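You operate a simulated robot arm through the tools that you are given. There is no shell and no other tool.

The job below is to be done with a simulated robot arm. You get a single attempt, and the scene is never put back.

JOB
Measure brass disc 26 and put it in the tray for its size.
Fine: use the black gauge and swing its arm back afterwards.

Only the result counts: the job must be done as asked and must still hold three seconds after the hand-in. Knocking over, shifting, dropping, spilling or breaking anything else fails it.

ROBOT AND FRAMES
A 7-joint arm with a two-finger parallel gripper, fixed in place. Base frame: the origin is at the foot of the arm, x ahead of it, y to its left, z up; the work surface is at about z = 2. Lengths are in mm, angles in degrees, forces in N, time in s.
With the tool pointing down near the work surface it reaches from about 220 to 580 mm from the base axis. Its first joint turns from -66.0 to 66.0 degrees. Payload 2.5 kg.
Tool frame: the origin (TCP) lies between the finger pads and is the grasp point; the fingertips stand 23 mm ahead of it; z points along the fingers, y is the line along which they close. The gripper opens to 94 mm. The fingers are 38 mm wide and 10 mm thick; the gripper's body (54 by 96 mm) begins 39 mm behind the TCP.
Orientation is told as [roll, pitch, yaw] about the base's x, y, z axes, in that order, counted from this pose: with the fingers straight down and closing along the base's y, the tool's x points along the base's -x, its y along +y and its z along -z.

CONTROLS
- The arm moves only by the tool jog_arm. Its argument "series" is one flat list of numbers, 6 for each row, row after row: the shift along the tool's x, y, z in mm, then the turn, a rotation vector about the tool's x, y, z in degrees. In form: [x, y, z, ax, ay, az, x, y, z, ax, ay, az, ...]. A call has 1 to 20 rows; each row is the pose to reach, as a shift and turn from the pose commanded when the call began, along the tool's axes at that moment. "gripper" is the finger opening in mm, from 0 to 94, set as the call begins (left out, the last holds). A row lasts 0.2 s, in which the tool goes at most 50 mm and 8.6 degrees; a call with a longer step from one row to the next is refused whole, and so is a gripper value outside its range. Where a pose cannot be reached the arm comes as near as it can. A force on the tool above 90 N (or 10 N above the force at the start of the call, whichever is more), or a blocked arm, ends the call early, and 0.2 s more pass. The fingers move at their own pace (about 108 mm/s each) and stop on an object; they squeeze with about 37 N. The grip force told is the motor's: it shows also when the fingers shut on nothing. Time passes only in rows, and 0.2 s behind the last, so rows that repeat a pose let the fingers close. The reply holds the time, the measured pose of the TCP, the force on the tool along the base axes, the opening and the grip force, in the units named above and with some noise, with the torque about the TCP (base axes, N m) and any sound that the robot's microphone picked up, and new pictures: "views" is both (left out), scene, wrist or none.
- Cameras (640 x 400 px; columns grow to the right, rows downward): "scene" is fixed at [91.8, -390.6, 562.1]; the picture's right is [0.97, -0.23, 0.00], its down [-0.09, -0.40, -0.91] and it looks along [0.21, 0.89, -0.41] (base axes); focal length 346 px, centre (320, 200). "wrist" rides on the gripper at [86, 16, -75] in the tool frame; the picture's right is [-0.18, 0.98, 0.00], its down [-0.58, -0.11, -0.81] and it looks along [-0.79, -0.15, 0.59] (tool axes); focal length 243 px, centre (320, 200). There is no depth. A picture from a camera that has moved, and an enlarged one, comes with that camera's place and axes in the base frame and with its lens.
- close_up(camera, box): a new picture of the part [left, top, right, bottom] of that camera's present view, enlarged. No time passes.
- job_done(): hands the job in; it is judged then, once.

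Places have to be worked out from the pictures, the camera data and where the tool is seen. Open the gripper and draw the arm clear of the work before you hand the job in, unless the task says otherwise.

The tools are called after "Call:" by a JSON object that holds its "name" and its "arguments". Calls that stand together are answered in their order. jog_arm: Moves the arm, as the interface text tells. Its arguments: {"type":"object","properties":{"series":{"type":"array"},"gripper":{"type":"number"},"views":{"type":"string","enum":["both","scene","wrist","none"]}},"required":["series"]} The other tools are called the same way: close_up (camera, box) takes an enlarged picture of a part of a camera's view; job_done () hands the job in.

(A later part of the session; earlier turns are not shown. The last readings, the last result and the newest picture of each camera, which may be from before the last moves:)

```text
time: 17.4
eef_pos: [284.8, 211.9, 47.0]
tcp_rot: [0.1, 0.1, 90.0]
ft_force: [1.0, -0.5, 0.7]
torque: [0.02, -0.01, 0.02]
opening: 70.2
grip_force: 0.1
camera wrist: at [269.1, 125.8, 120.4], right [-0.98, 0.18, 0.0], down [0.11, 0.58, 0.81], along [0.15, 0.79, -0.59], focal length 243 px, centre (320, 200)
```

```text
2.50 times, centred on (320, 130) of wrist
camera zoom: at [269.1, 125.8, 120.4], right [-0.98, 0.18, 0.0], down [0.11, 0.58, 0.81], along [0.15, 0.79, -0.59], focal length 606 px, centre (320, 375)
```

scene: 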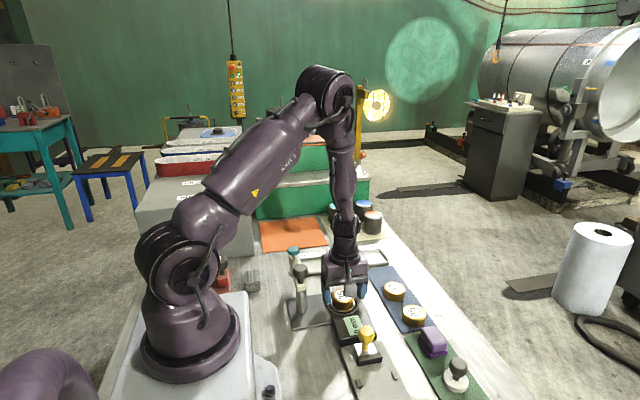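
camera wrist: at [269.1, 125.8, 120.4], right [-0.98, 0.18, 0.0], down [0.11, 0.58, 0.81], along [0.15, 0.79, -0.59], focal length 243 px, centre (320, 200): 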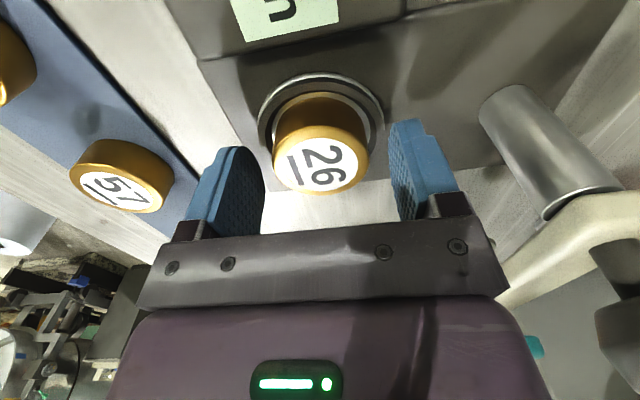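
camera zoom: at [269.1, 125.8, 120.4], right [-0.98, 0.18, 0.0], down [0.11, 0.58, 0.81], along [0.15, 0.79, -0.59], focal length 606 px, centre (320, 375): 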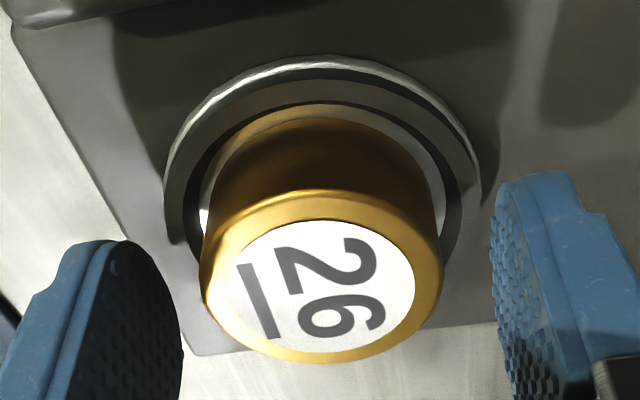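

The disc rests in the cup and is released. I raise the gripper straight up to get clear.

Call:
{"name": "jog_arm", "arguments": {"series": [0, 0, -30, 0, 0, 0, 0, 0, -70, 0, 0, 0, 0, 0, -110, 0, 0, 0, 0, 0, -150, 0, 0, 0, 0, 0, -150, 0, 0, 0]}}

Call:
{"name": "close_up", "arguments": {"camera": "scene", "box": [270, 230, 390, 350]}}

Call:
{"name": "close_up", "arguments": {"camera": "wrist", "box": [240, 0, 440, 125]}}

```text
time: 18.6
eef_pos: [283.1, 211.8, 198.9]
tcp_rot: [0.0, 0.1, 90.0]
ft_force: [-0.1, 0.5, -0.9]
torque: [0.02, 0.01, -0.01]
opening: 69.9
grip_force: 0.0
camera wrist: at [267.9, 126.3, 273.4], right [-0.98, 0.18, 0.0], down [0.11, 0.58, 0.81], along [0.15, 0.79, -0.59], focal length 243 px, centre (320, 200)
```

scene: 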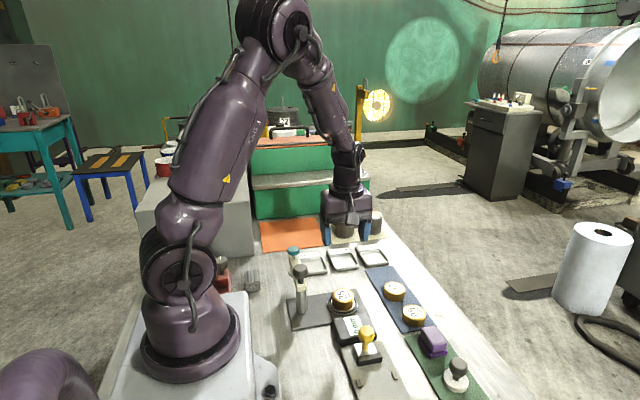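
wrist: 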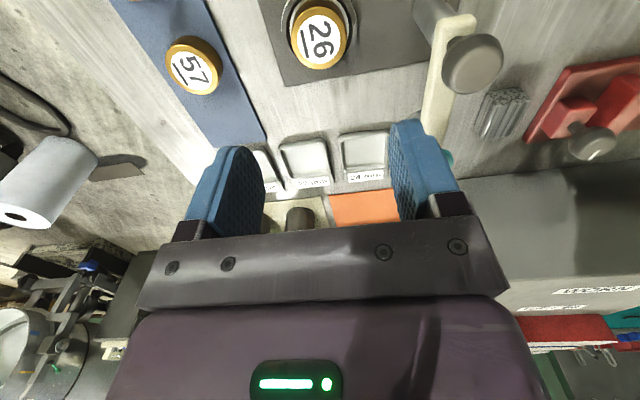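

```text
3.33 times, centred on (330, 290) of scene
camera zoom: at [91.8, -390.6, 562.1], right [0.97, -0.23, 0.0], down [-0.09, -0.4, -0.91], along [0.21, 0.89, -0.41], focal length 1153 px, centre (287, -100)
```

zoom: 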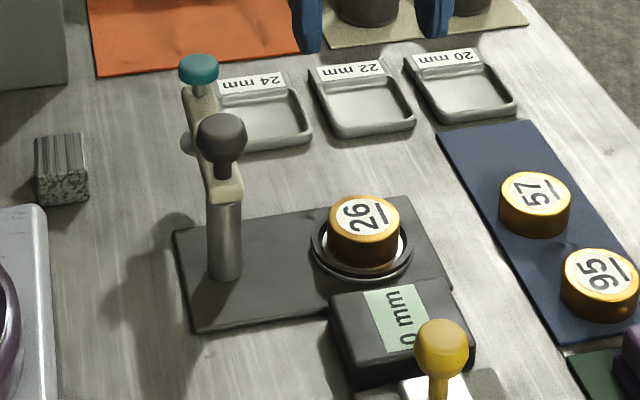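

```text
3.20 times, centred on (340, 62) of wrist
camera zoom: at [267.9, 126.3, 273.4], right [-0.98, 0.18, 0.0], down [0.11, 0.58, 0.81], along [0.15, 0.79, -0.59], focal length 776 px, centre (256, 640)
```

zoom: 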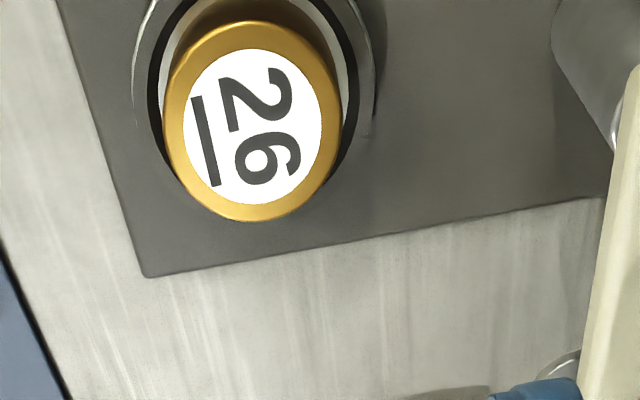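

Disc 26 sits in the cup. Next comes the swing arm: its beam runs from the pivot at (192, 213) to the teal knob at (192, 308), at z about 80-92. I move above the middle of the beam to view it.

Call:
{"name": "jog_arm", "arguments": {"series": [-17, 30, 0, 0, 0, 0, -34, 60, 0, 0, 0, 0, -51, 91, 0, 0, 0, 0, -51, 91, 0, 0, 0, 0]}}

Call:
{"name": "close_up", "arguments": {"camera": "wrist", "box": [220, 0, 420, 160]}}

Call:
{"name": "close_up", "arguments": {"camera": "scene", "box": [260, 200, 380, 320]}}

```text
time: 19.6
eef_pos: [191.9, 261.8, 198.4]
tcp_rot: [0.1, 0.0, 90.0]
ft_force: [0.0, -0.5, 0.1]
torque: [-0.01, 0.03, 0.02]
opening: 70.0
grip_force: 0.0
camera wrist: at [175.8, 175.8, 273.4], right [-0.98, 0.18, 0.0], down [0.11, 0.58, 0.81], along [0.15, 0.79, -0.59], focal length 243 px, centre (320, 200)
```

scene: 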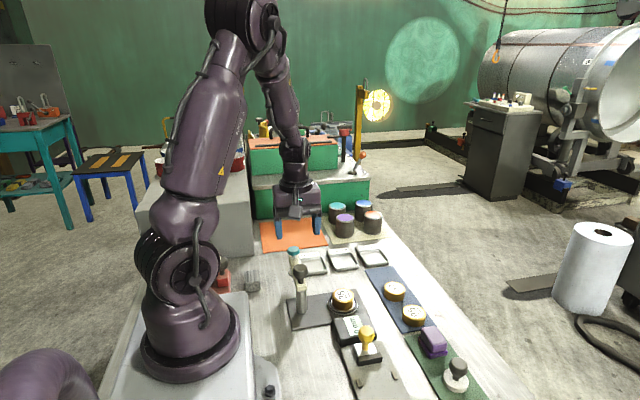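
wrist: 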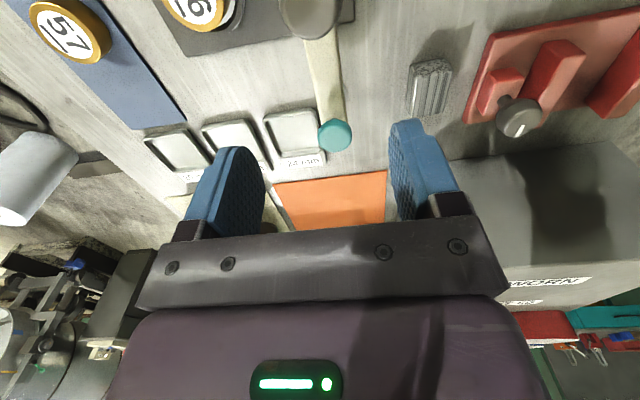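

```text
2.50 times, centred on (320, 80) of wrist
camera zoom: at [175.8, 175.8, 273.4], right [-0.98, 0.18, 0.0], down [0.11, 0.58, 0.81], along [0.15, 0.79, -0.59], focal length 606 px, centre (320, 500)
```

zoom: 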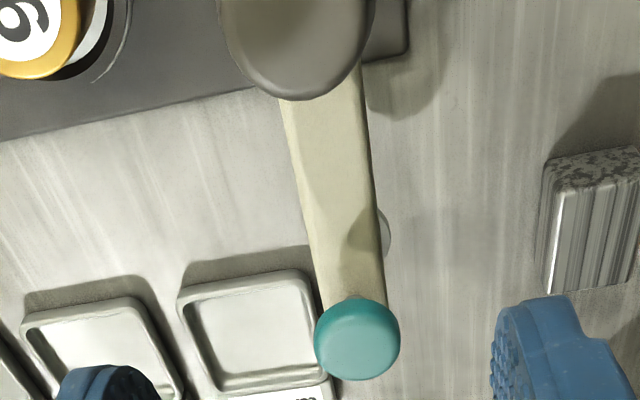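

```text
3.33 times, centred on (320, 260) of scene
camera zoom: at [91.8, -390.6, 562.1], right [0.97, -0.23, 0.0], down [-0.09, -0.4, -0.91], along [0.21, 0.89, -0.41], focal length 1153 px, centre (320, 0)
```

zoom: 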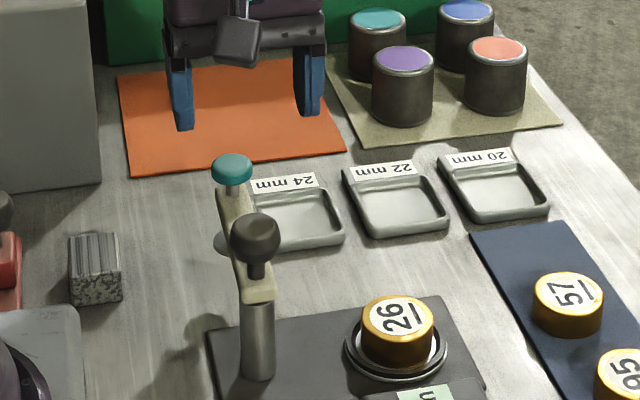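

The beam's centre line is at x about 187.5 there, about 21 to 25 mm wide. I descend astride the beam at (187.5, 264) with the fingers at 70 mm opening, tips down to z about 75, watching the force.

Call:
{"name": "jog_arm", "arguments": {"series": [-2.2, 4.4, 25, 0, 0, 0, -2.2, 4.4, 50, 0, 0, 0, -2.2, 4.4, 75, 0, 0, 0, -2.2, 4.4, 75, 0, 0, 0]}}

Call:
{"name": "close_up", "arguments": {"camera": "scene", "box": [250, 210, 350, 310]}}

Call:
{"name": "close_up", "arguments": {"camera": "wrist", "box": [180, 0, 480, 240]}}

```text
time: 20.6
eef_pos: [189.0, 265.5, 123.3]
tcp_rot: [0.0, 0.0, 90.0]
ft_force: [-0.4, 0.1, 0.4]
torque: [-0.01, 0.01, 0.0]
opening: 70.1
grip_force: 0.1
camera wrist: at [172.6, 179.0, 196.3], right [-0.98, 0.18, 0.0], down [0.11, 0.58, 0.81], along [0.15, 0.79, -0.59], focal length 243 px, centre (320, 200)
```

scene: 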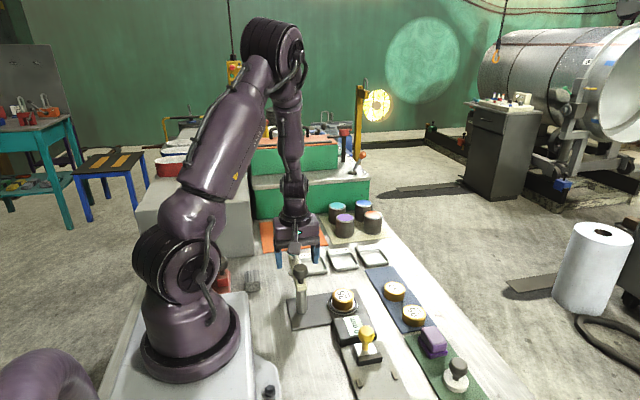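
wrist: 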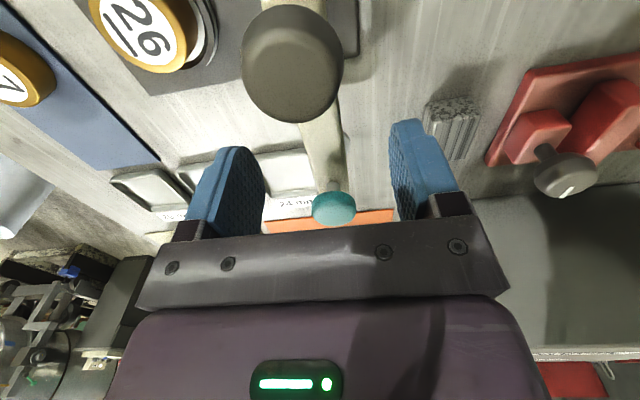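

```text
4.00 times, centred on (300, 260) of scene
camera zoom: at [91.8, -390.6, 562.1], right [0.97, -0.23, 0.0], down [-0.09, -0.4, -0.91], along [0.21, 0.89, -0.41], focal length 1384 px, centre (400, -40)
```

zoom: 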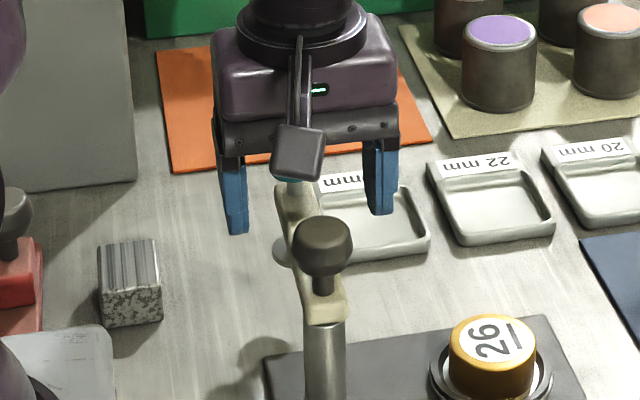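

```text
1.67 times, centred on (330, 120) of wrist
camera zoom: at [172.6, 179.0, 196.3], right [-0.98, 0.18, 0.0], down [0.11, 0.58, 0.81], along [0.15, 0.79, -0.59], focal length 404 px, centre (303, 333)
```

zoom: 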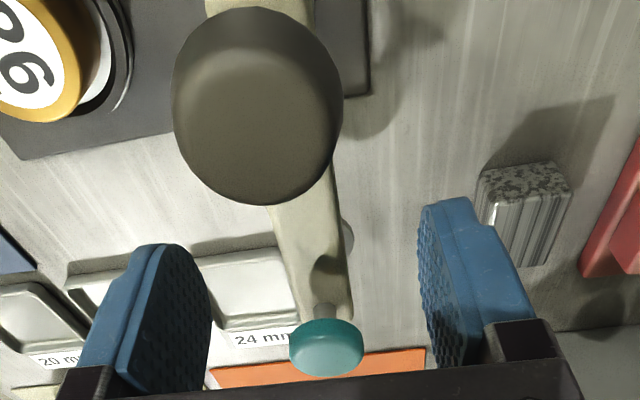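

Better triangulation puts the ball at (187.5, 212.5), the teal cap at (187, 309.5) with its top at z about 108, and the beam top at z about 88. I descend the rest of the way and close the fingers loosely around the beam, to a 34 mm opening.

Call:
{"name": "jog_arm", "arguments": {"series": [0, 1, 13, 0, 0, 0, 0, 1, 26, 0, 0, 0, 0, 1, 26, 0, 0, 0], "views": "none"}}

Call:
{"name": "jog_arm", "arguments": {"series": [0, 0, 0, 0, 0, 0, 0, 0, 0, 0, 0, 0], "gripper": 34}}

Call:
{"name": "close_up", "arguments": {"camera": "scene", "box": [250, 210, 350, 310]}}

Call:
{"name": "close_up", "arguments": {"camera": "wrist", "box": [180, 0, 480, 240]}}

```text
time: 21.4
eef_pos: [187.9, 264.7, 96.0]
tcp_rot: [-0.1, 0.1, 90.0]
ft_force: [0.6, -0.4, 0.1]
torque: [-0.01, 0.0, -0.02]
opening: 70.2
grip_force: 0.1
```

```text
time: 22.0
eef_pos: [187.5, 264.4, 96.4]
tcp_rot: [0.0, 0.0, 90.0]
ft_force: [-0.6, -0.8, -0.5]
torque: [-0.01, 0.0, -0.03]
opening: 33.8
grip_force: 0.0
camera wrist: at [171.4, 178.7, 169.9], right [-0.98, 0.18, 0.0], down [0.11, 0.58, 0.81], along [0.15, 0.79, -0.59], focal length 243 px, centre (320, 200)
```

scene: 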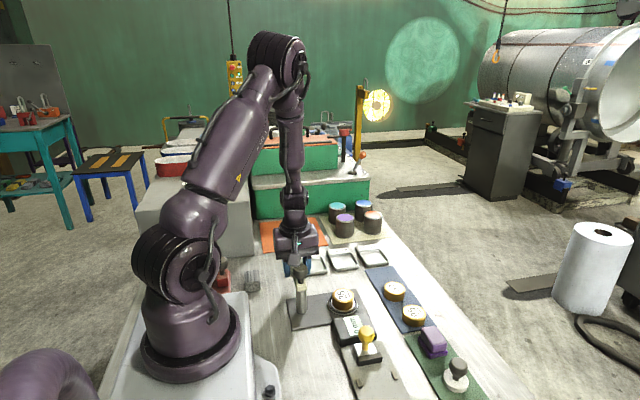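
wrist: 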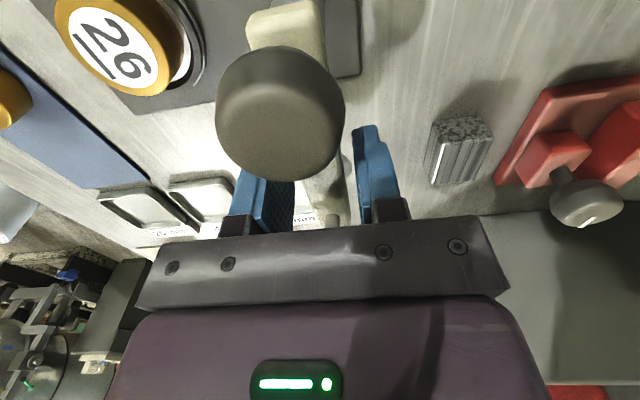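

```text
4.00 times, centred on (300, 260) of scene
camera zoom: at [91.8, -390.6, 562.1], right [0.97, -0.23, 0.0], down [-0.09, -0.4, -0.91], along [0.21, 0.89, -0.41], focal length 1384 px, centre (400, -40)
```

zoom: 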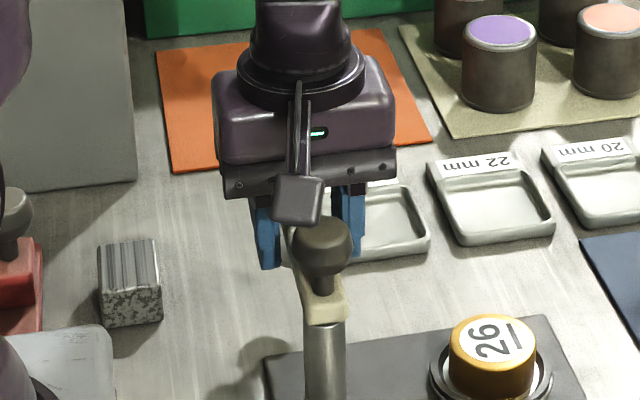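

```text
1.67 times, centred on (330, 120) of wrist
camera zoom: at [171.4, 178.7, 169.9], right [-0.98, 0.18, 0.0], down [0.11, 0.58, 0.81], along [0.15, 0.79, -0.59], focal length 404 px, centre (303, 333)
```

zoom: 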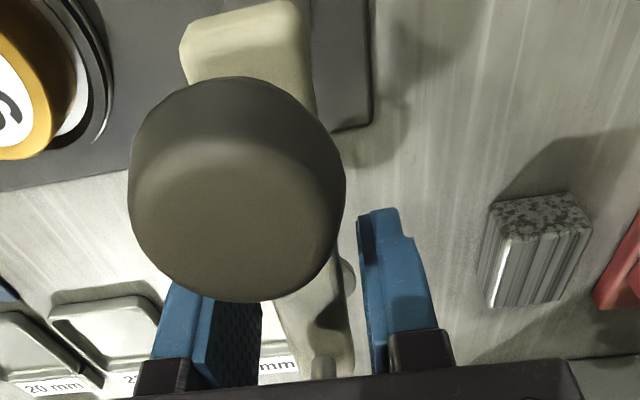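

The fingers straddle the beam without touching it. I swing it clockwise by moving the tool along an arc about the pivot (187.5, 212.5), turning the yaw along with it, the first 45 degrees now.

Call:
{"name": "jog_arm", "arguments": {"series": [0.2, -4.53, 0, 0, 0, 5, 0.79, -9.03, 0, 0, 0, 10, 1.77, -13.46, 0, 0, 0, 15, 3.14, -17.79, 0, 0, 0, 20, 4.87, -21.98, 0, 0, 0, 25, 6.97, -26, 0, 0, 0, 30, 9.4, -29.83, 0, 0, 0, 35, 12.17, -33.42, 0, 0, 0, 40, 15.23, -36.77, 0, 0, 0, 45]}}

Call:
{"name": "close_up", "arguments": {"camera": "scene", "box": [250, 210, 370, 330]}}

Call:
{"name": "close_up", "arguments": {"camera": "wrist", "box": [180, 0, 480, 240]}}

```text
time: 24.0
eef_pos: [224.9, 250.5, 94.3]
tcp_rot: [0.1, 0.0, 44.9]
ft_force: [-0.3, 0.2, 0.0]
torque: [-0.02, 0.02, 0.0]
opening: 34.1
grip_force: 0.3
camera wrist: at [152.5, 200.7, 170.0], right [-0.56, 0.83, 0.0], down [0.49, 0.33, 0.81], along [0.67, 0.45, -0.59], focal length 243 px, centre (320, 200)
```

scene: 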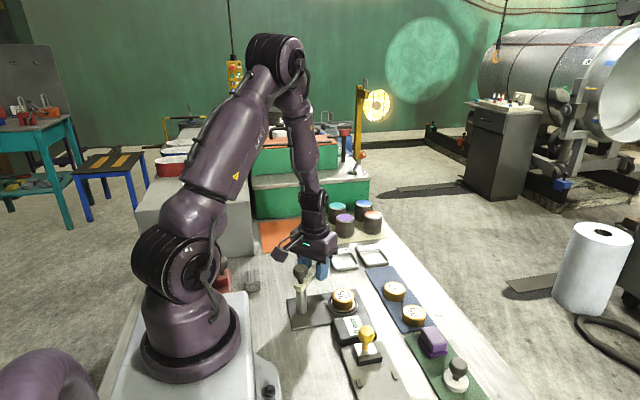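
wrist: 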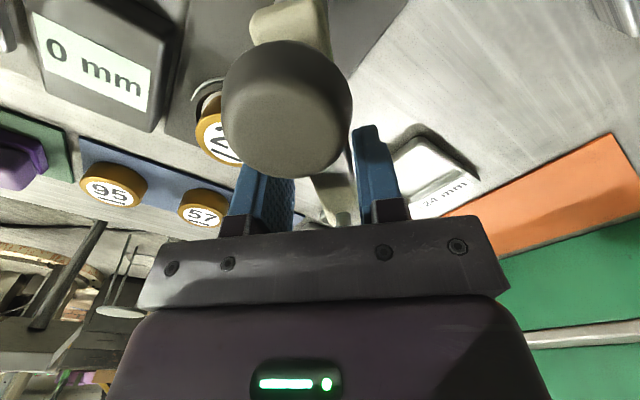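

```text
3.33 times, centred on (310, 270) of scene
camera zoom: at [91.8, -390.6, 562.1], right [0.97, -0.23, 0.0], down [-0.09, -0.4, -0.91], along [0.21, 0.89, -0.41], focal length 1153 px, centre (353, -33)
```

zoom: 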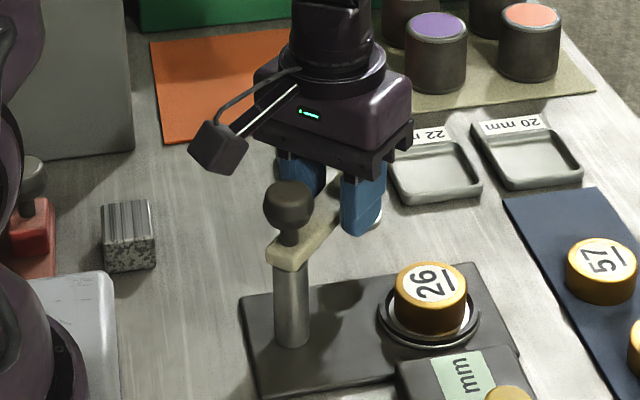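

```text
1.67 times, centred on (330, 120) of wrist
camera zoom: at [152.5, 200.7, 170.0], right [-0.56, 0.83, 0.0], down [0.49, 0.33, 0.81], along [0.67, 0.45, -0.59], focal length 404 px, centre (303, 333)
```

zoom: 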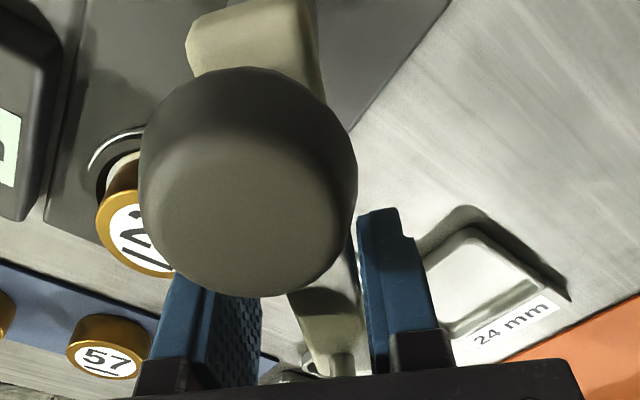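

The arm follows without resistance. I swing the second 45 degrees the same way.

Call:
{"name": "jog_arm", "arguments": {"series": [0.2, -4.53, 0, 0, 0, 5, 0.79, -9.03, 0, 0, 0, 10, 1.77, -13.46, 0, 0, 0, 15, 3.14, -17.79, 0, 0, 0, 20, 4.87, -21.98, 0, 0, 0, 25, 6.97, -26, 0, 0, 0, 30, 9.4, -29.83, 0, 0, 0, 35, 12.17, -33.42, 0, 0, 0, 40, 15.23, -36.77, 0, 0, 0, 45]}}

Call:
{"name": "close_up", "arguments": {"camera": "scene", "box": [260, 230, 380, 350]}}

Call:
{"name": "close_up", "arguments": {"camera": "wrist", "box": [180, 0, 480, 240]}}

```text
time: 26.0
eef_pos: [240.1, 211.8, 94.7]
tcp_rot: [0.0, 0.1, -0.1]
ft_force: [0.6, 0.8, -0.2]
torque: [0.0, -0.02, 0.0]
opening: 33.9
grip_force: 0.1
camera wrist: at [154.1, 229.7, 169.7], right [0.19, 0.98, 0.0], down [0.58, -0.11, 0.81], along [0.79, -0.15, -0.59], focal length 243 px, centre (320, 200)
```

scene: 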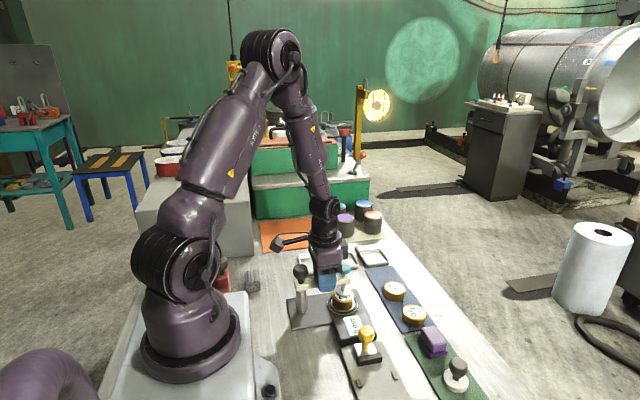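
wrist: 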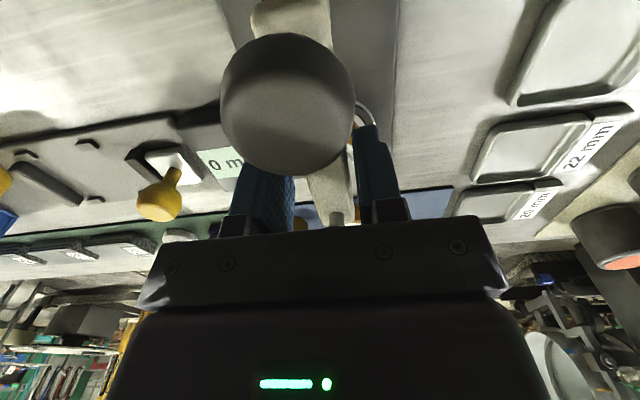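

```text
3.33 times, centred on (320, 290) of scene
camera zoom: at [91.8, -390.6, 562.1], right [0.97, -0.23, 0.0], down [-0.09, -0.4, -0.91], along [0.21, 0.89, -0.41], focal length 1153 px, centre (320, -100)
```

zoom: 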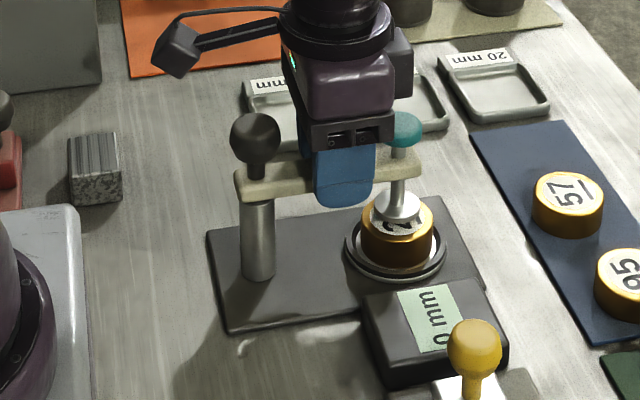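

```text
1.67 times, centred on (330, 120) of wrist
camera zoom: at [154.1, 229.7, 169.7], right [0.19, 0.98, 0.0], down [0.58, -0.11, 0.81], along [0.79, -0.15, -0.59], focal length 404 px, centre (303, 333)
```

zoom: 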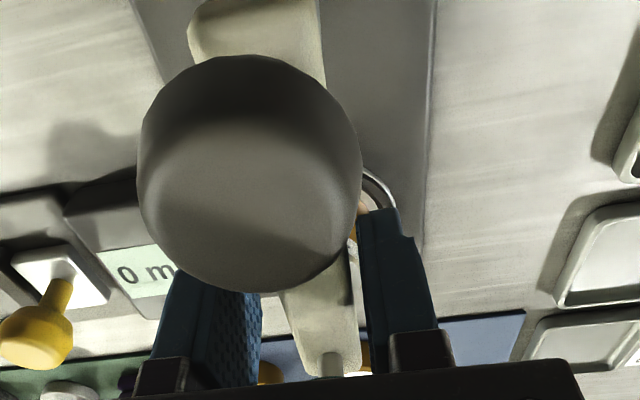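

The foot now hangs over the disc. I zoom in to see how well it is centred before nudging further.

Call:
{"name": "close_up", "arguments": {"camera": "scene", "box": [310, 255, 370, 315]}}

Call:
{"name": "close_up", "arguments": {"camera": "scene", "box": [280, 250, 350, 310]}}

Call:
{"name": "close_up", "arguments": {"camera": "wrist", "box": [220, 80, 420, 240]}}

```text
6.67 times, centred on (340, 285) of scene
camera zoom: at [91.8, -390.6, 562.1], right [0.97, -0.23, 0.0], down [-0.09, -0.4, -0.91], along [0.21, 0.89, -0.41], focal length 2306 px, centre (187, -367)
```

zoom: 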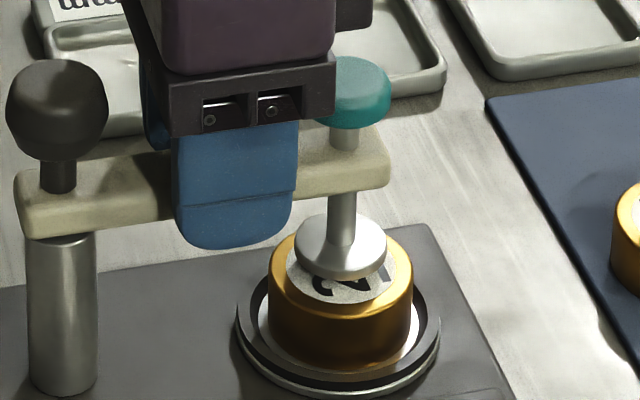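

```text
6.67 times, centred on (315, 280) of scene
camera zoom: at [91.8, -390.6, 562.1], right [0.97, -0.23, 0.0], down [-0.09, -0.4, -0.91], along [0.21, 0.89, -0.41], focal length 2306 px, centre (353, -333)
```

zoom: 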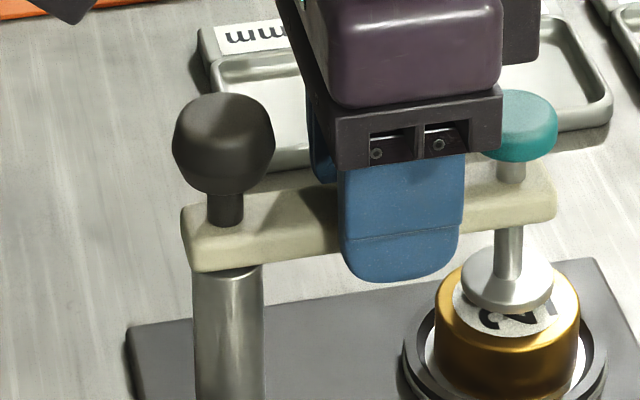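

```text
2.50 times, centred on (320, 160) of wrist
camera zoom: at [154.1, 229.7, 169.7], right [0.19, 0.98, 0.0], down [0.58, -0.11, 0.81], along [0.79, -0.15, -0.59], focal length 606 px, centre (320, 300)
```

zoom: 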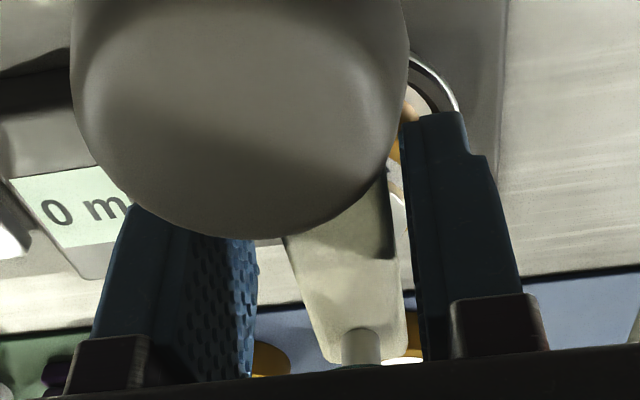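

The teal stem projects to about (284.5, 216), within about 2 mm of the pad's centre line. I nudge the beam 1 mm further toward -y and read the force, to find a stop if there is one.

Call:
{"name": "jog_arm", "arguments": {"series": [0, -0.5, 0, 0, 0, 0, 0, -1, 0, 0, 0, 0, 0, -1, 0, 0, 0, 0], "views": "wrist"}}

Call:
{"name": "close_up", "arguments": {"camera": "wrist", "box": [220, 80, 420, 240]}}

Call:
{"name": "close_up", "arguments": {"camera": "scene", "box": [310, 255, 370, 315]}}

```text
time: 26.8
eef_pos: [240.3, 212.0, 95.0]
tcp_rot: [0.0, 0.0, 0.0]
ft_force: [0.0, -0.2, -0.3]
torque: [0.03, -0.01, -0.01]
opening: 33.9
grip_force: 0.0
camera wrist: at [153.9, 229.1, 170.4], right [0.18, 0.98, 0.0], down [0.58, -0.11, 0.81], along [0.79, -0.15, -0.59], focal length 243 px, centre (320, 200)
```

wrist: 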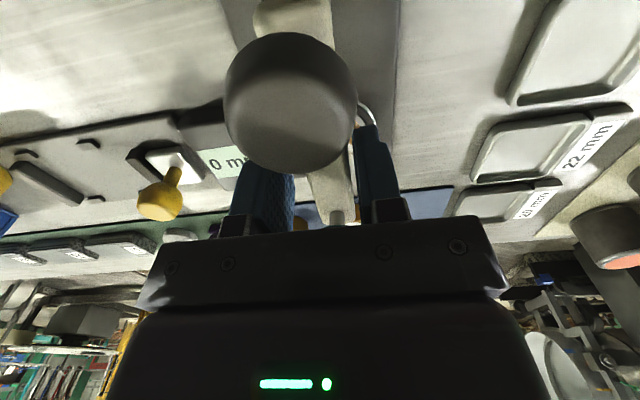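

```text
2.50 times, centred on (320, 160) of wrist
camera zoom: at [153.9, 229.1, 170.4], right [0.18, 0.98, 0.0], down [0.58, -0.11, 0.81], along [0.79, -0.15, -0.59], focal length 606 px, centre (320, 300)
```

zoom: 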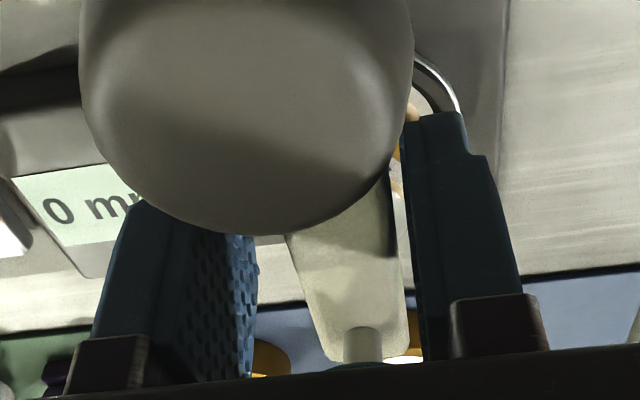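

```text
6.67 times, centred on (340, 285) of scene
camera zoom: at [91.8, -390.6, 562.1], right [0.97, -0.23, 0.0], down [-0.09, -0.4, -0.91], along [0.21, 0.89, -0.41], focal length 2306 px, centre (187, -367)
```

zoom: 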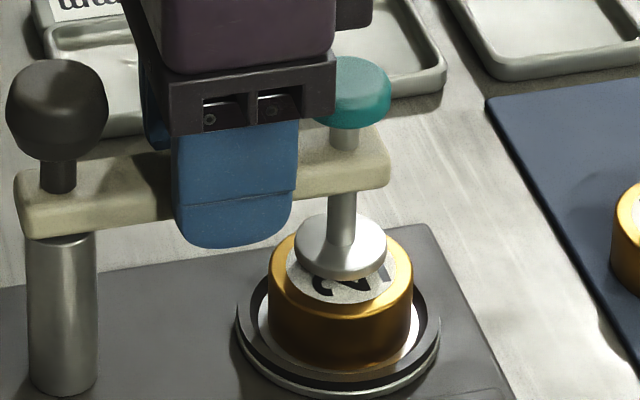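

The beam did not move with the last nudge, so it had coasted ahead of the finger and may already sit at its stop. I nudge 2 mm more, reading the force.

Call:
{"name": "jog_arm", "arguments": {"series": [0, -1, 0, 0, 0, 0, 0, -2, 0, 0, 0, 0, 0, -2, 0, 0, 0, 0], "views": "wrist"}}

Call:
{"name": "close_up", "arguments": {"camera": "wrist", "box": [220, 80, 420, 240]}}

Call:
{"name": "close_up", "arguments": {"camera": "scene", "box": [310, 255, 370, 315]}}

```text
time: 27.6
eef_pos: [240.4, 211.8, 96.8]
tcp_rot: [0.1, 0.1, 0.0]
ft_force: [-0.1, -0.2, -0.3]
torque: [0.0, 0.01, 0.02]
opening: 34.0
grip_force: 0.0
camera wrist: at [153.9, 226.8, 170.3], right [0.18, 0.98, 0.0], down [0.58, -0.11, 0.81], along [0.79, -0.15, -0.59], focal length 243 px, centre (320, 200)
```

wrist: 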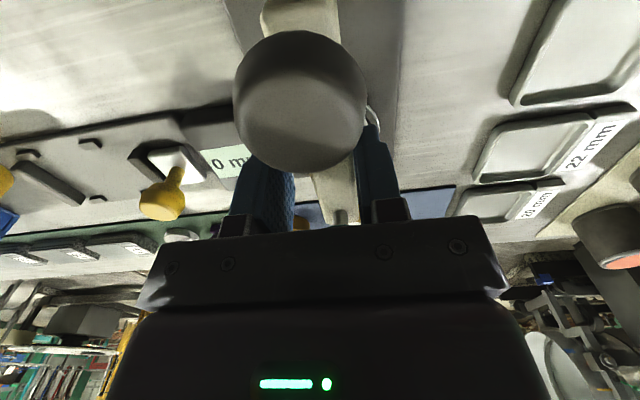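

```text
2.50 times, centred on (320, 160) of wrist
camera zoom: at [153.9, 226.8, 170.3], right [0.18, 0.98, 0.0], down [0.58, -0.11, 0.81], along [0.79, -0.15, -0.59], focal length 606 px, centre (320, 300)
```

zoom: 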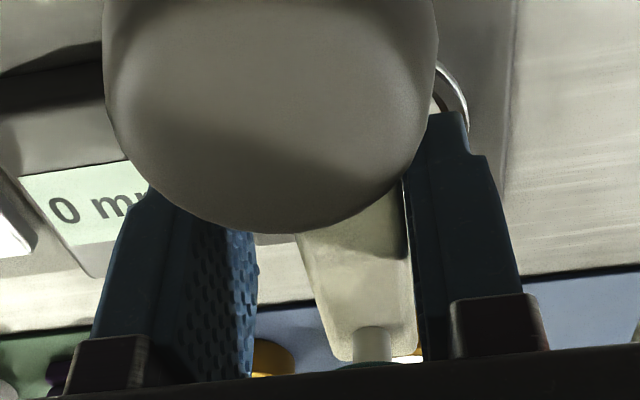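

```text
6.67 times, centred on (340, 285) of scene
camera zoom: at [91.8, -390.6, 562.1], right [0.97, -0.23, 0.0], down [-0.09, -0.4, -0.91], along [0.21, 0.89, -0.41], focal length 2306 px, centre (187, -367)
```

zoom: 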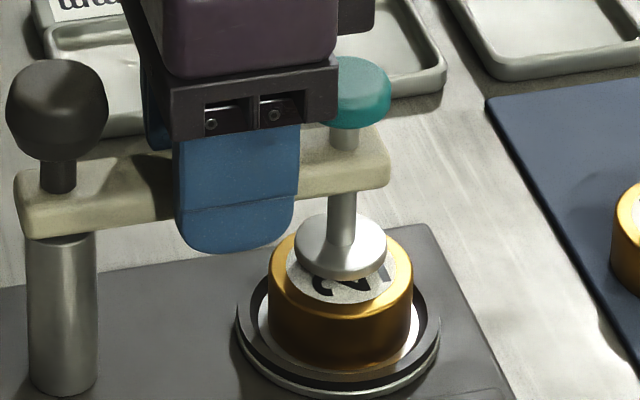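

The finger is now just at the beam and the beam is still unmoved. One more millimetre with force reading will tell whether it is against a stop.

Call:
{"name": "jog_arm", "arguments": {"series": [0, -0.5, 0, 0, 0, 0, 0, -1, 0, 0, 0, 0, 0, -1, 0, 0, 0, 0], "views": "none"}}

Call:
{"name": "close_up", "arguments": {"camera": "scene", "box": [310, 255, 370, 315]}}

```text
time: 28.4
eef_pos: [239.3, 208.6, 96.5]
tcp_rot: [0.0, 0.1, 0.0]
ft_force: [0.0, 1.8, 0.7]
torque: [0.02, 0.03, -0.01]
opening: 34.8
grip_force: 0.6
```

```text
6.67 times, centred on (340, 285) of scene
camera zoom: at [91.8, -390.6, 562.1], right [0.97, -0.23, 0.0], down [-0.09, -0.4, -0.91], along [0.21, 0.89, -0.41], focal length 2306 px, centre (187, -367)
```

zoom: 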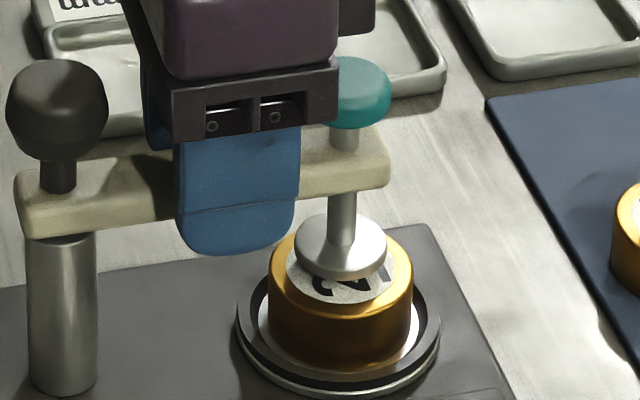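

The force rose slightly and the fingers gave a little while the beam stayed put, so it is against its stop over the disc. I back off, open the fingers and rise clear.

Call:
{"name": "jog_arm", "arguments": {"series": [0, 2, 0, 0, 0, 0, 0, 4, 0, 0, 0, 0, 0, 4, 0, 0, 0, 0], "gripper": 56, "views": "none"}}

Call:
{"name": "jog_arm", "arguments": {"series": [0, 0, -20, 0, 0, 0, 0, 0, -50, 0, 0, 0, 0, 0, -80, 0, 0, 0, 0, 0, -80, 0, 0, 0]}}

Call:
{"name": "close_up", "arguments": {"camera": "scene", "box": [270, 235, 390, 345]}}

Call:
{"name": "close_up", "arguments": {"camera": "wrist", "box": [220, 40, 420, 200]}}

```text
time: 29.2
eef_pos: [239.1, 213.7, 96.2]
tcp_rot: [0.0, 0.0, 0.0]
ft_force: [-0.3, -0.1, 0.5]
torque: [-0.01, -0.02, 0.02]
opening: 55.8
grip_force: 0.0
```

```text
time: 30.2
eef_pos: [239.9, 211.4, 177.1]
tcp_rot: [0.0, 0.0, -0.1]
ft_force: [0.1, -0.2, 0.3]
torque: [0.04, -0.01, -0.04]
opening: 56.0
grip_force: 0.1
camera wrist: at [153.3, 228.2, 251.7], right [0.18, 0.98, 0.0], down [0.58, -0.11, 0.81], along [0.79, -0.15, -0.59], focal length 243 px, centre (320, 200)
```

scene: 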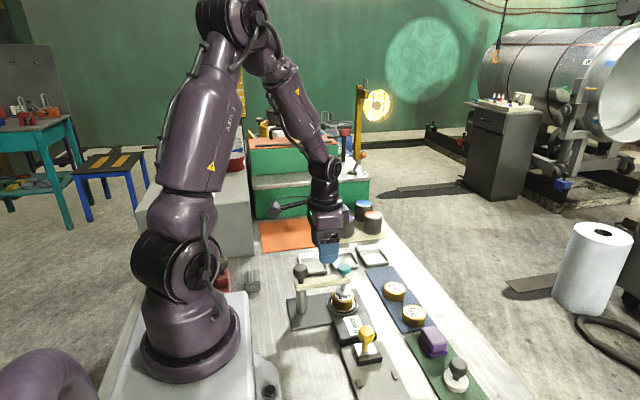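
wrist: 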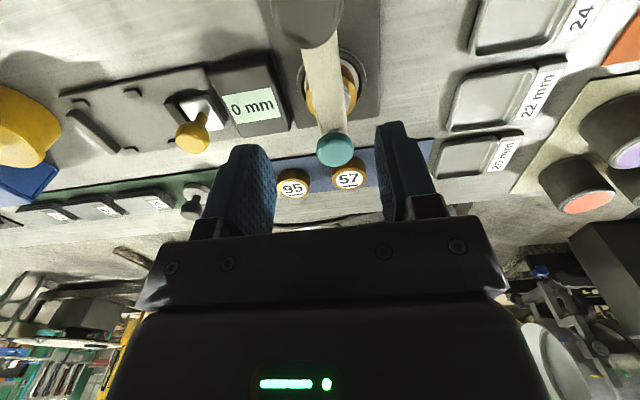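

```text
3.64 times, centred on (330, 290) of scene
camera zoom: at [91.8, -390.6, 562.1], right [0.97, -0.23, 0.0], down [-0.09, -0.4, -0.91], along [0.21, 0.89, -0.41], focal length 1258 px, centre (284, -127)
```

zoom: 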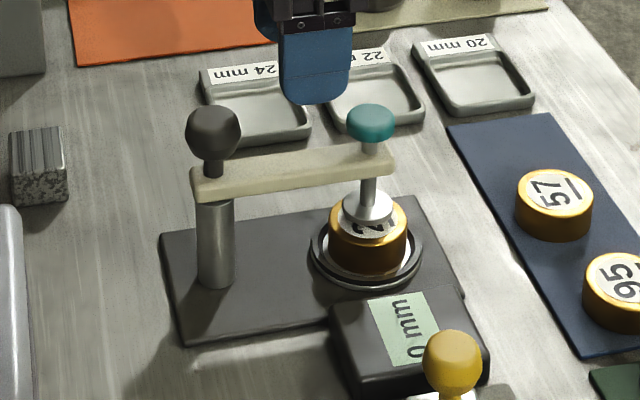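

```text
2.50 times, centred on (320, 120) of wrist
camera zoom: at [153.3, 228.2, 251.7], right [0.18, 0.98, 0.0], down [0.58, -0.11, 0.81], along [0.79, -0.15, -0.59], focal length 606 px, centre (320, 400)
```

zoom: 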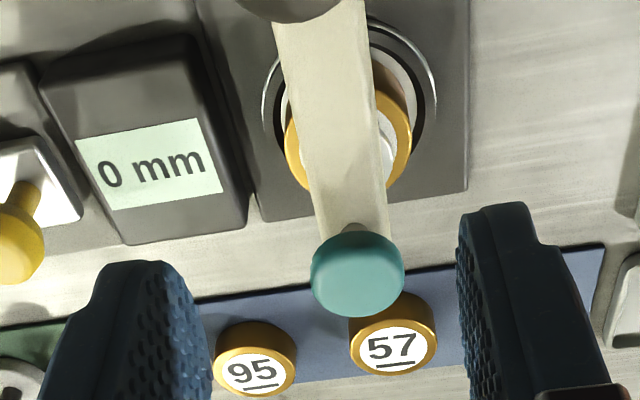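

The teal cap sits at about (284, 216), top at z about 108, and the display is clearly readable. I close the fingers and move their tips above the cap.

Call:
{"name": "jog_arm", "arguments": {"series": [-22, 2, 0, 0, 0, 0, -44, 4.2, 0, 0, 0, 0, -44, 4.2, 27, 0, 0, 0, -44, 4.2, 27, 0, 0, 0], "gripper": 0}}

Call:
{"name": "close_up", "arguments": {"camera": "scene", "box": [290, 235, 390, 345]}}

Call:
{"name": "close_up", "arguments": {"camera": "wrist", "box": [220, 40, 420, 240]}}

```text
time: 31.2
eef_pos: [285.4, 218.7, 148.8]
tcp_rot: [0.0, 0.0, 0.0]
ft_force: [0.2, -0.3, -0.5]
torque: [-0.01, -0.03, -0.02]
opening: 0.1
grip_force: 37.2
camera wrist: at [199.4, 234.6, 222.3], right [0.18, 0.98, 0.0], down [0.58, -0.11, 0.81], along [0.79, -0.15, -0.59], focal length 243 px, centre (320, 200)
```

scene: 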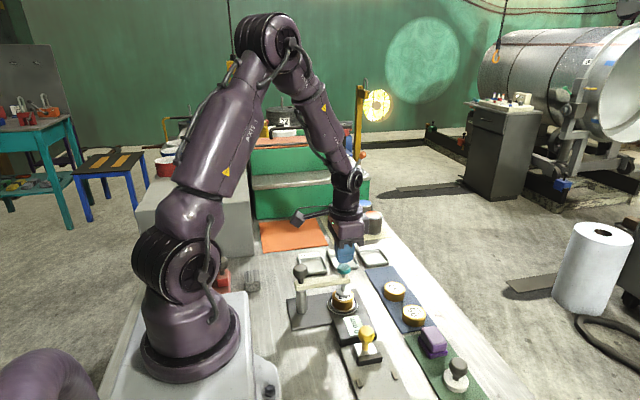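
wrist: 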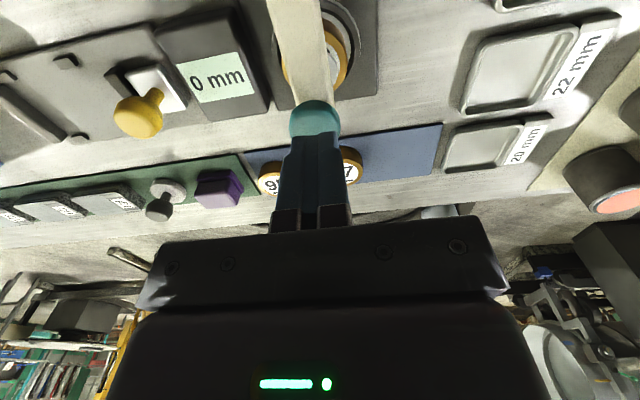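

```text
3.64 times, centred on (340, 290) of scene
camera zoom: at [91.8, -390.6, 562.1], right [0.97, -0.23, 0.0], down [-0.09, -0.4, -0.91], along [0.21, 0.89, -0.41], focal length 1258 px, centre (247, -127)
```

zoom: 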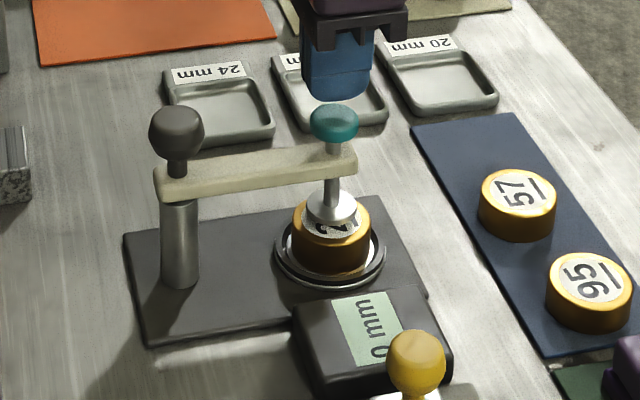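

```text
2.00 times, centred on (320, 140) of wrist
camera zoom: at [199.4, 234.6, 222.3], right [0.18, 0.98, 0.0], down [0.58, -0.11, 0.81], along [0.79, -0.15, -0.59], focal length 485 px, centre (320, 320)
```

zoom: 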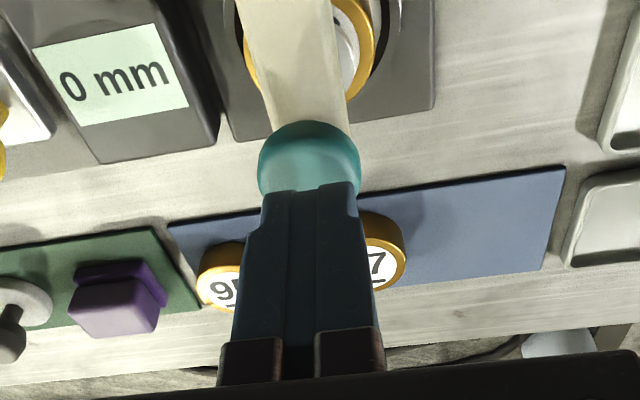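

The tips are about 3 mm off the cap's centre toward +y. I correct that and come down to just above the cap.

Call:
{"name": "jog_arm", "arguments": {"series": [2.5, -2.5, 0, 0, 0, 0, 2.5, -2.5, 6, 0, 0, 0, 2.5, -2.5, 12, 0, 0, 0, 2.5, -2.5, 12, 0, 0, 0]}}

Call:
{"name": "close_up", "arguments": {"camera": "scene", "box": [310, 245, 370, 305]}}

Call:
{"name": "close_up", "arguments": {"camera": "wrist", "box": [220, 40, 420, 240]}}

```text
time: 32.2
eef_pos: [282.0, 215.1, 136.1]
tcp_rot: [0.0, 0.0, 0.1]
ft_force: [-0.3, 1.0, -0.4]
torque: [-0.02, -0.05, -0.01]
opening: 0.2
grip_force: 36.8
camera wrist: at [195.5, 232.0, 210.2], right [0.18, 0.98, 0.0], down [0.58, -0.11, 0.81], along [0.79, -0.15, -0.59], focal length 243 px, centre (320, 200)
```

scene: 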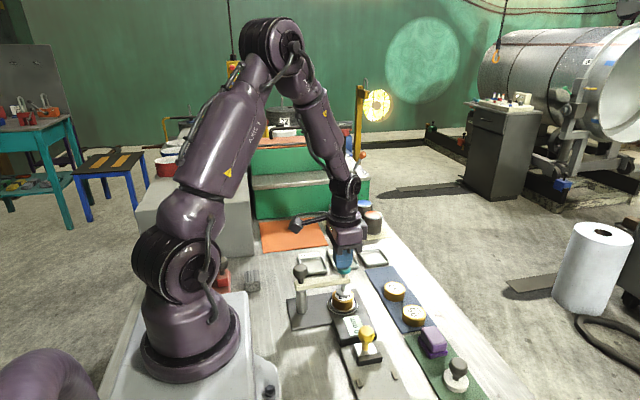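
wrist: 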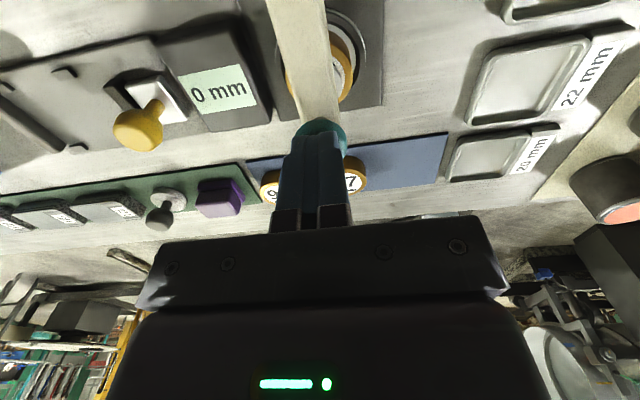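

```text
6.67 times, centred on (340, 275) of scene
camera zoom: at [91.8, -390.6, 562.1], right [0.97, -0.23, 0.0], down [-0.09, -0.4, -0.91], along [0.21, 0.89, -0.41], focal length 2306 px, centre (187, -300)
```

zoom: 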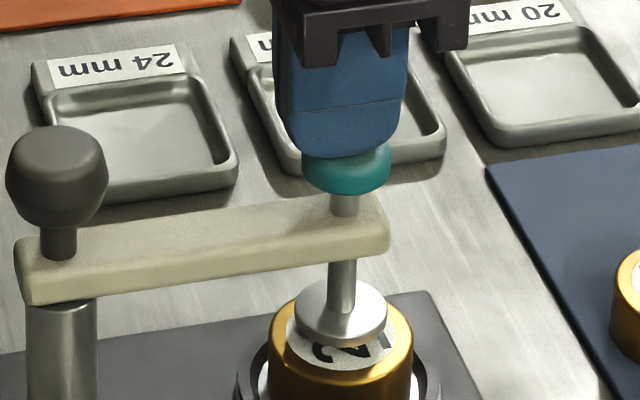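

```text
2.00 times, centred on (320, 140) of wrist
camera zoom: at [195.5, 232.0, 210.2], right [0.18, 0.98, 0.0], down [0.58, -0.11, 0.81], along [0.79, -0.15, -0.59], focal length 485 px, centre (320, 320)
```

zoom: 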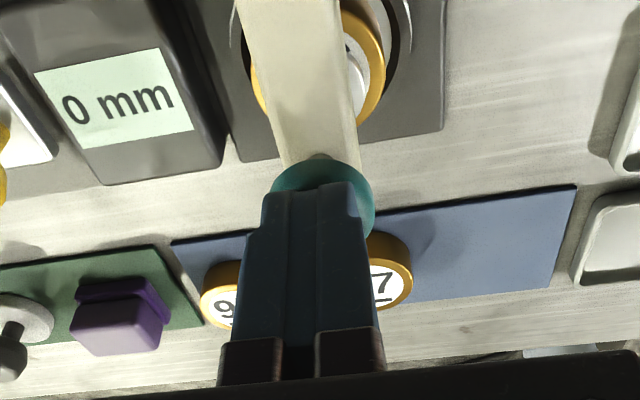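

The tips are centred over the cap, a few millimetres above it. I press down in small steps, reading the force.

Call:
{"name": "jog_arm", "arguments": {"series": [0, 1, 2, 0, 0, 0, 0, 1, 4, 0, 0, 0, 0, 1, 4, 0, 0, 0], "views": "none"}}

Call:
{"name": "close_up", "arguments": {"camera": "scene", "box": [310, 245, 390, 345]}}

```text
time: 33.0
eef_pos: [282.4, 215.9, 130.8]
tcp_rot: [-0.1, 0.0, 0.0]
ft_force: [0.6, 0.7, 1.0]
torque: [0.0, 0.01, 0.03]
opening: 0.0
grip_force: 37.0
```

```text
4.00 times, centred on (350, 295) of scene
camera zoom: at [91.8, -390.6, 562.1], right [0.97, -0.23, 0.0], down [-0.09, -0.4, -0.91], along [0.21, 0.89, -0.41], focal length 1384 px, centre (200, -180)
```

zoom: 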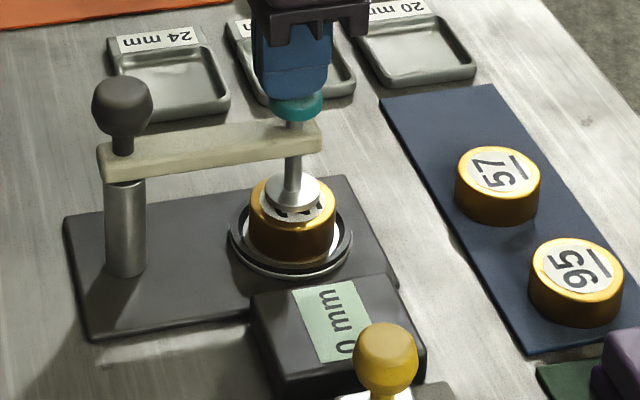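

Just about touching now. I press on by 4 mm more.

Call:
{"name": "jog_arm", "arguments": {"series": [0, 0, 1, 0, 0, 0, 0, 0, 2, 0, 0, 0, 0, 0, 3, 0, 0, 0, 0, 0, 4, 0, 0, 0, 0, 0, 4, 0, 0, 0], "views": "none"}}

Call:
{"name": "close_up", "arguments": {"camera": "scene", "box": [310, 245, 390, 345]}}

```text
time: 34.2
eef_pos: [280.9, 214.5, 128.9]
tcp_rot: [0.1, 0.0, 0.0]
ft_force: [-3.3, -1.8, 11.4]
torque: [-0.1, 0.03, 0.05]
opening: 0.0
grip_force: 37.2
heard: click
```

```text
4.00 times, centred on (350, 295) of scene
camera zoom: at [91.8, -390.6, 562.1], right [0.97, -0.23, 0.0], down [-0.09, -0.4, -0.91], along [0.21, 0.89, -0.41], focal length 1384 px, centre (200, -180)
```

zoom: 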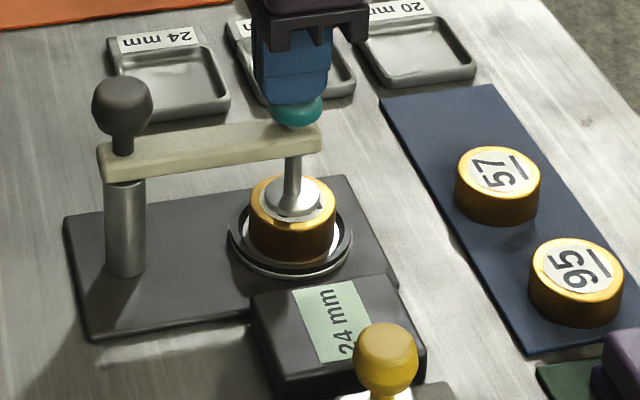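

A click was heard and the display changed. I zoom in on the display to read it properly.

Call:
{"name": "close_up", "arguments": {"camera": "scene", "box": [335, 312, 375, 342]}}

Call:
{"name": "close_up", "arguments": {"camera": "wrist", "box": [150, 30, 290, 150]}}

```text
13.33 times, centred on (355, 327) of scene
camera zoom: at [91.8, -390.6, 562.1], right [0.97, -0.23, 0.0], down [-0.09, -0.4, -0.91], along [0.21, 0.89, -0.41], focal length 4612 px, centre (-147, -1493)
```

zoom: 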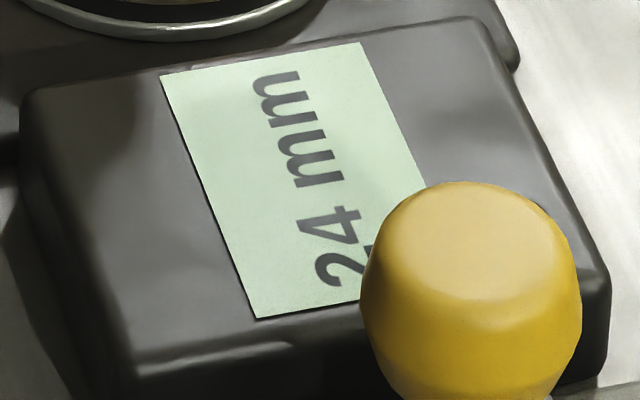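

```text
3.33 times, centred on (220, 90) of wrist
camera zoom: at [195.7, 232.3, 203.1], right [0.18, 0.98, 0.0], down [0.58, -0.11, 0.81], along [0.79, -0.15, -0.59], focal length 809 px, centre (653, 567)
```

zoom: 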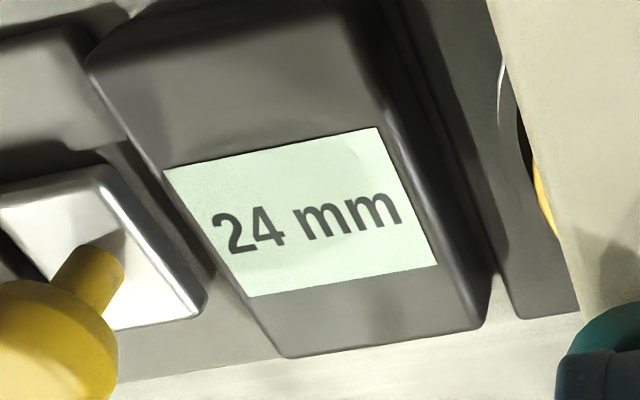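

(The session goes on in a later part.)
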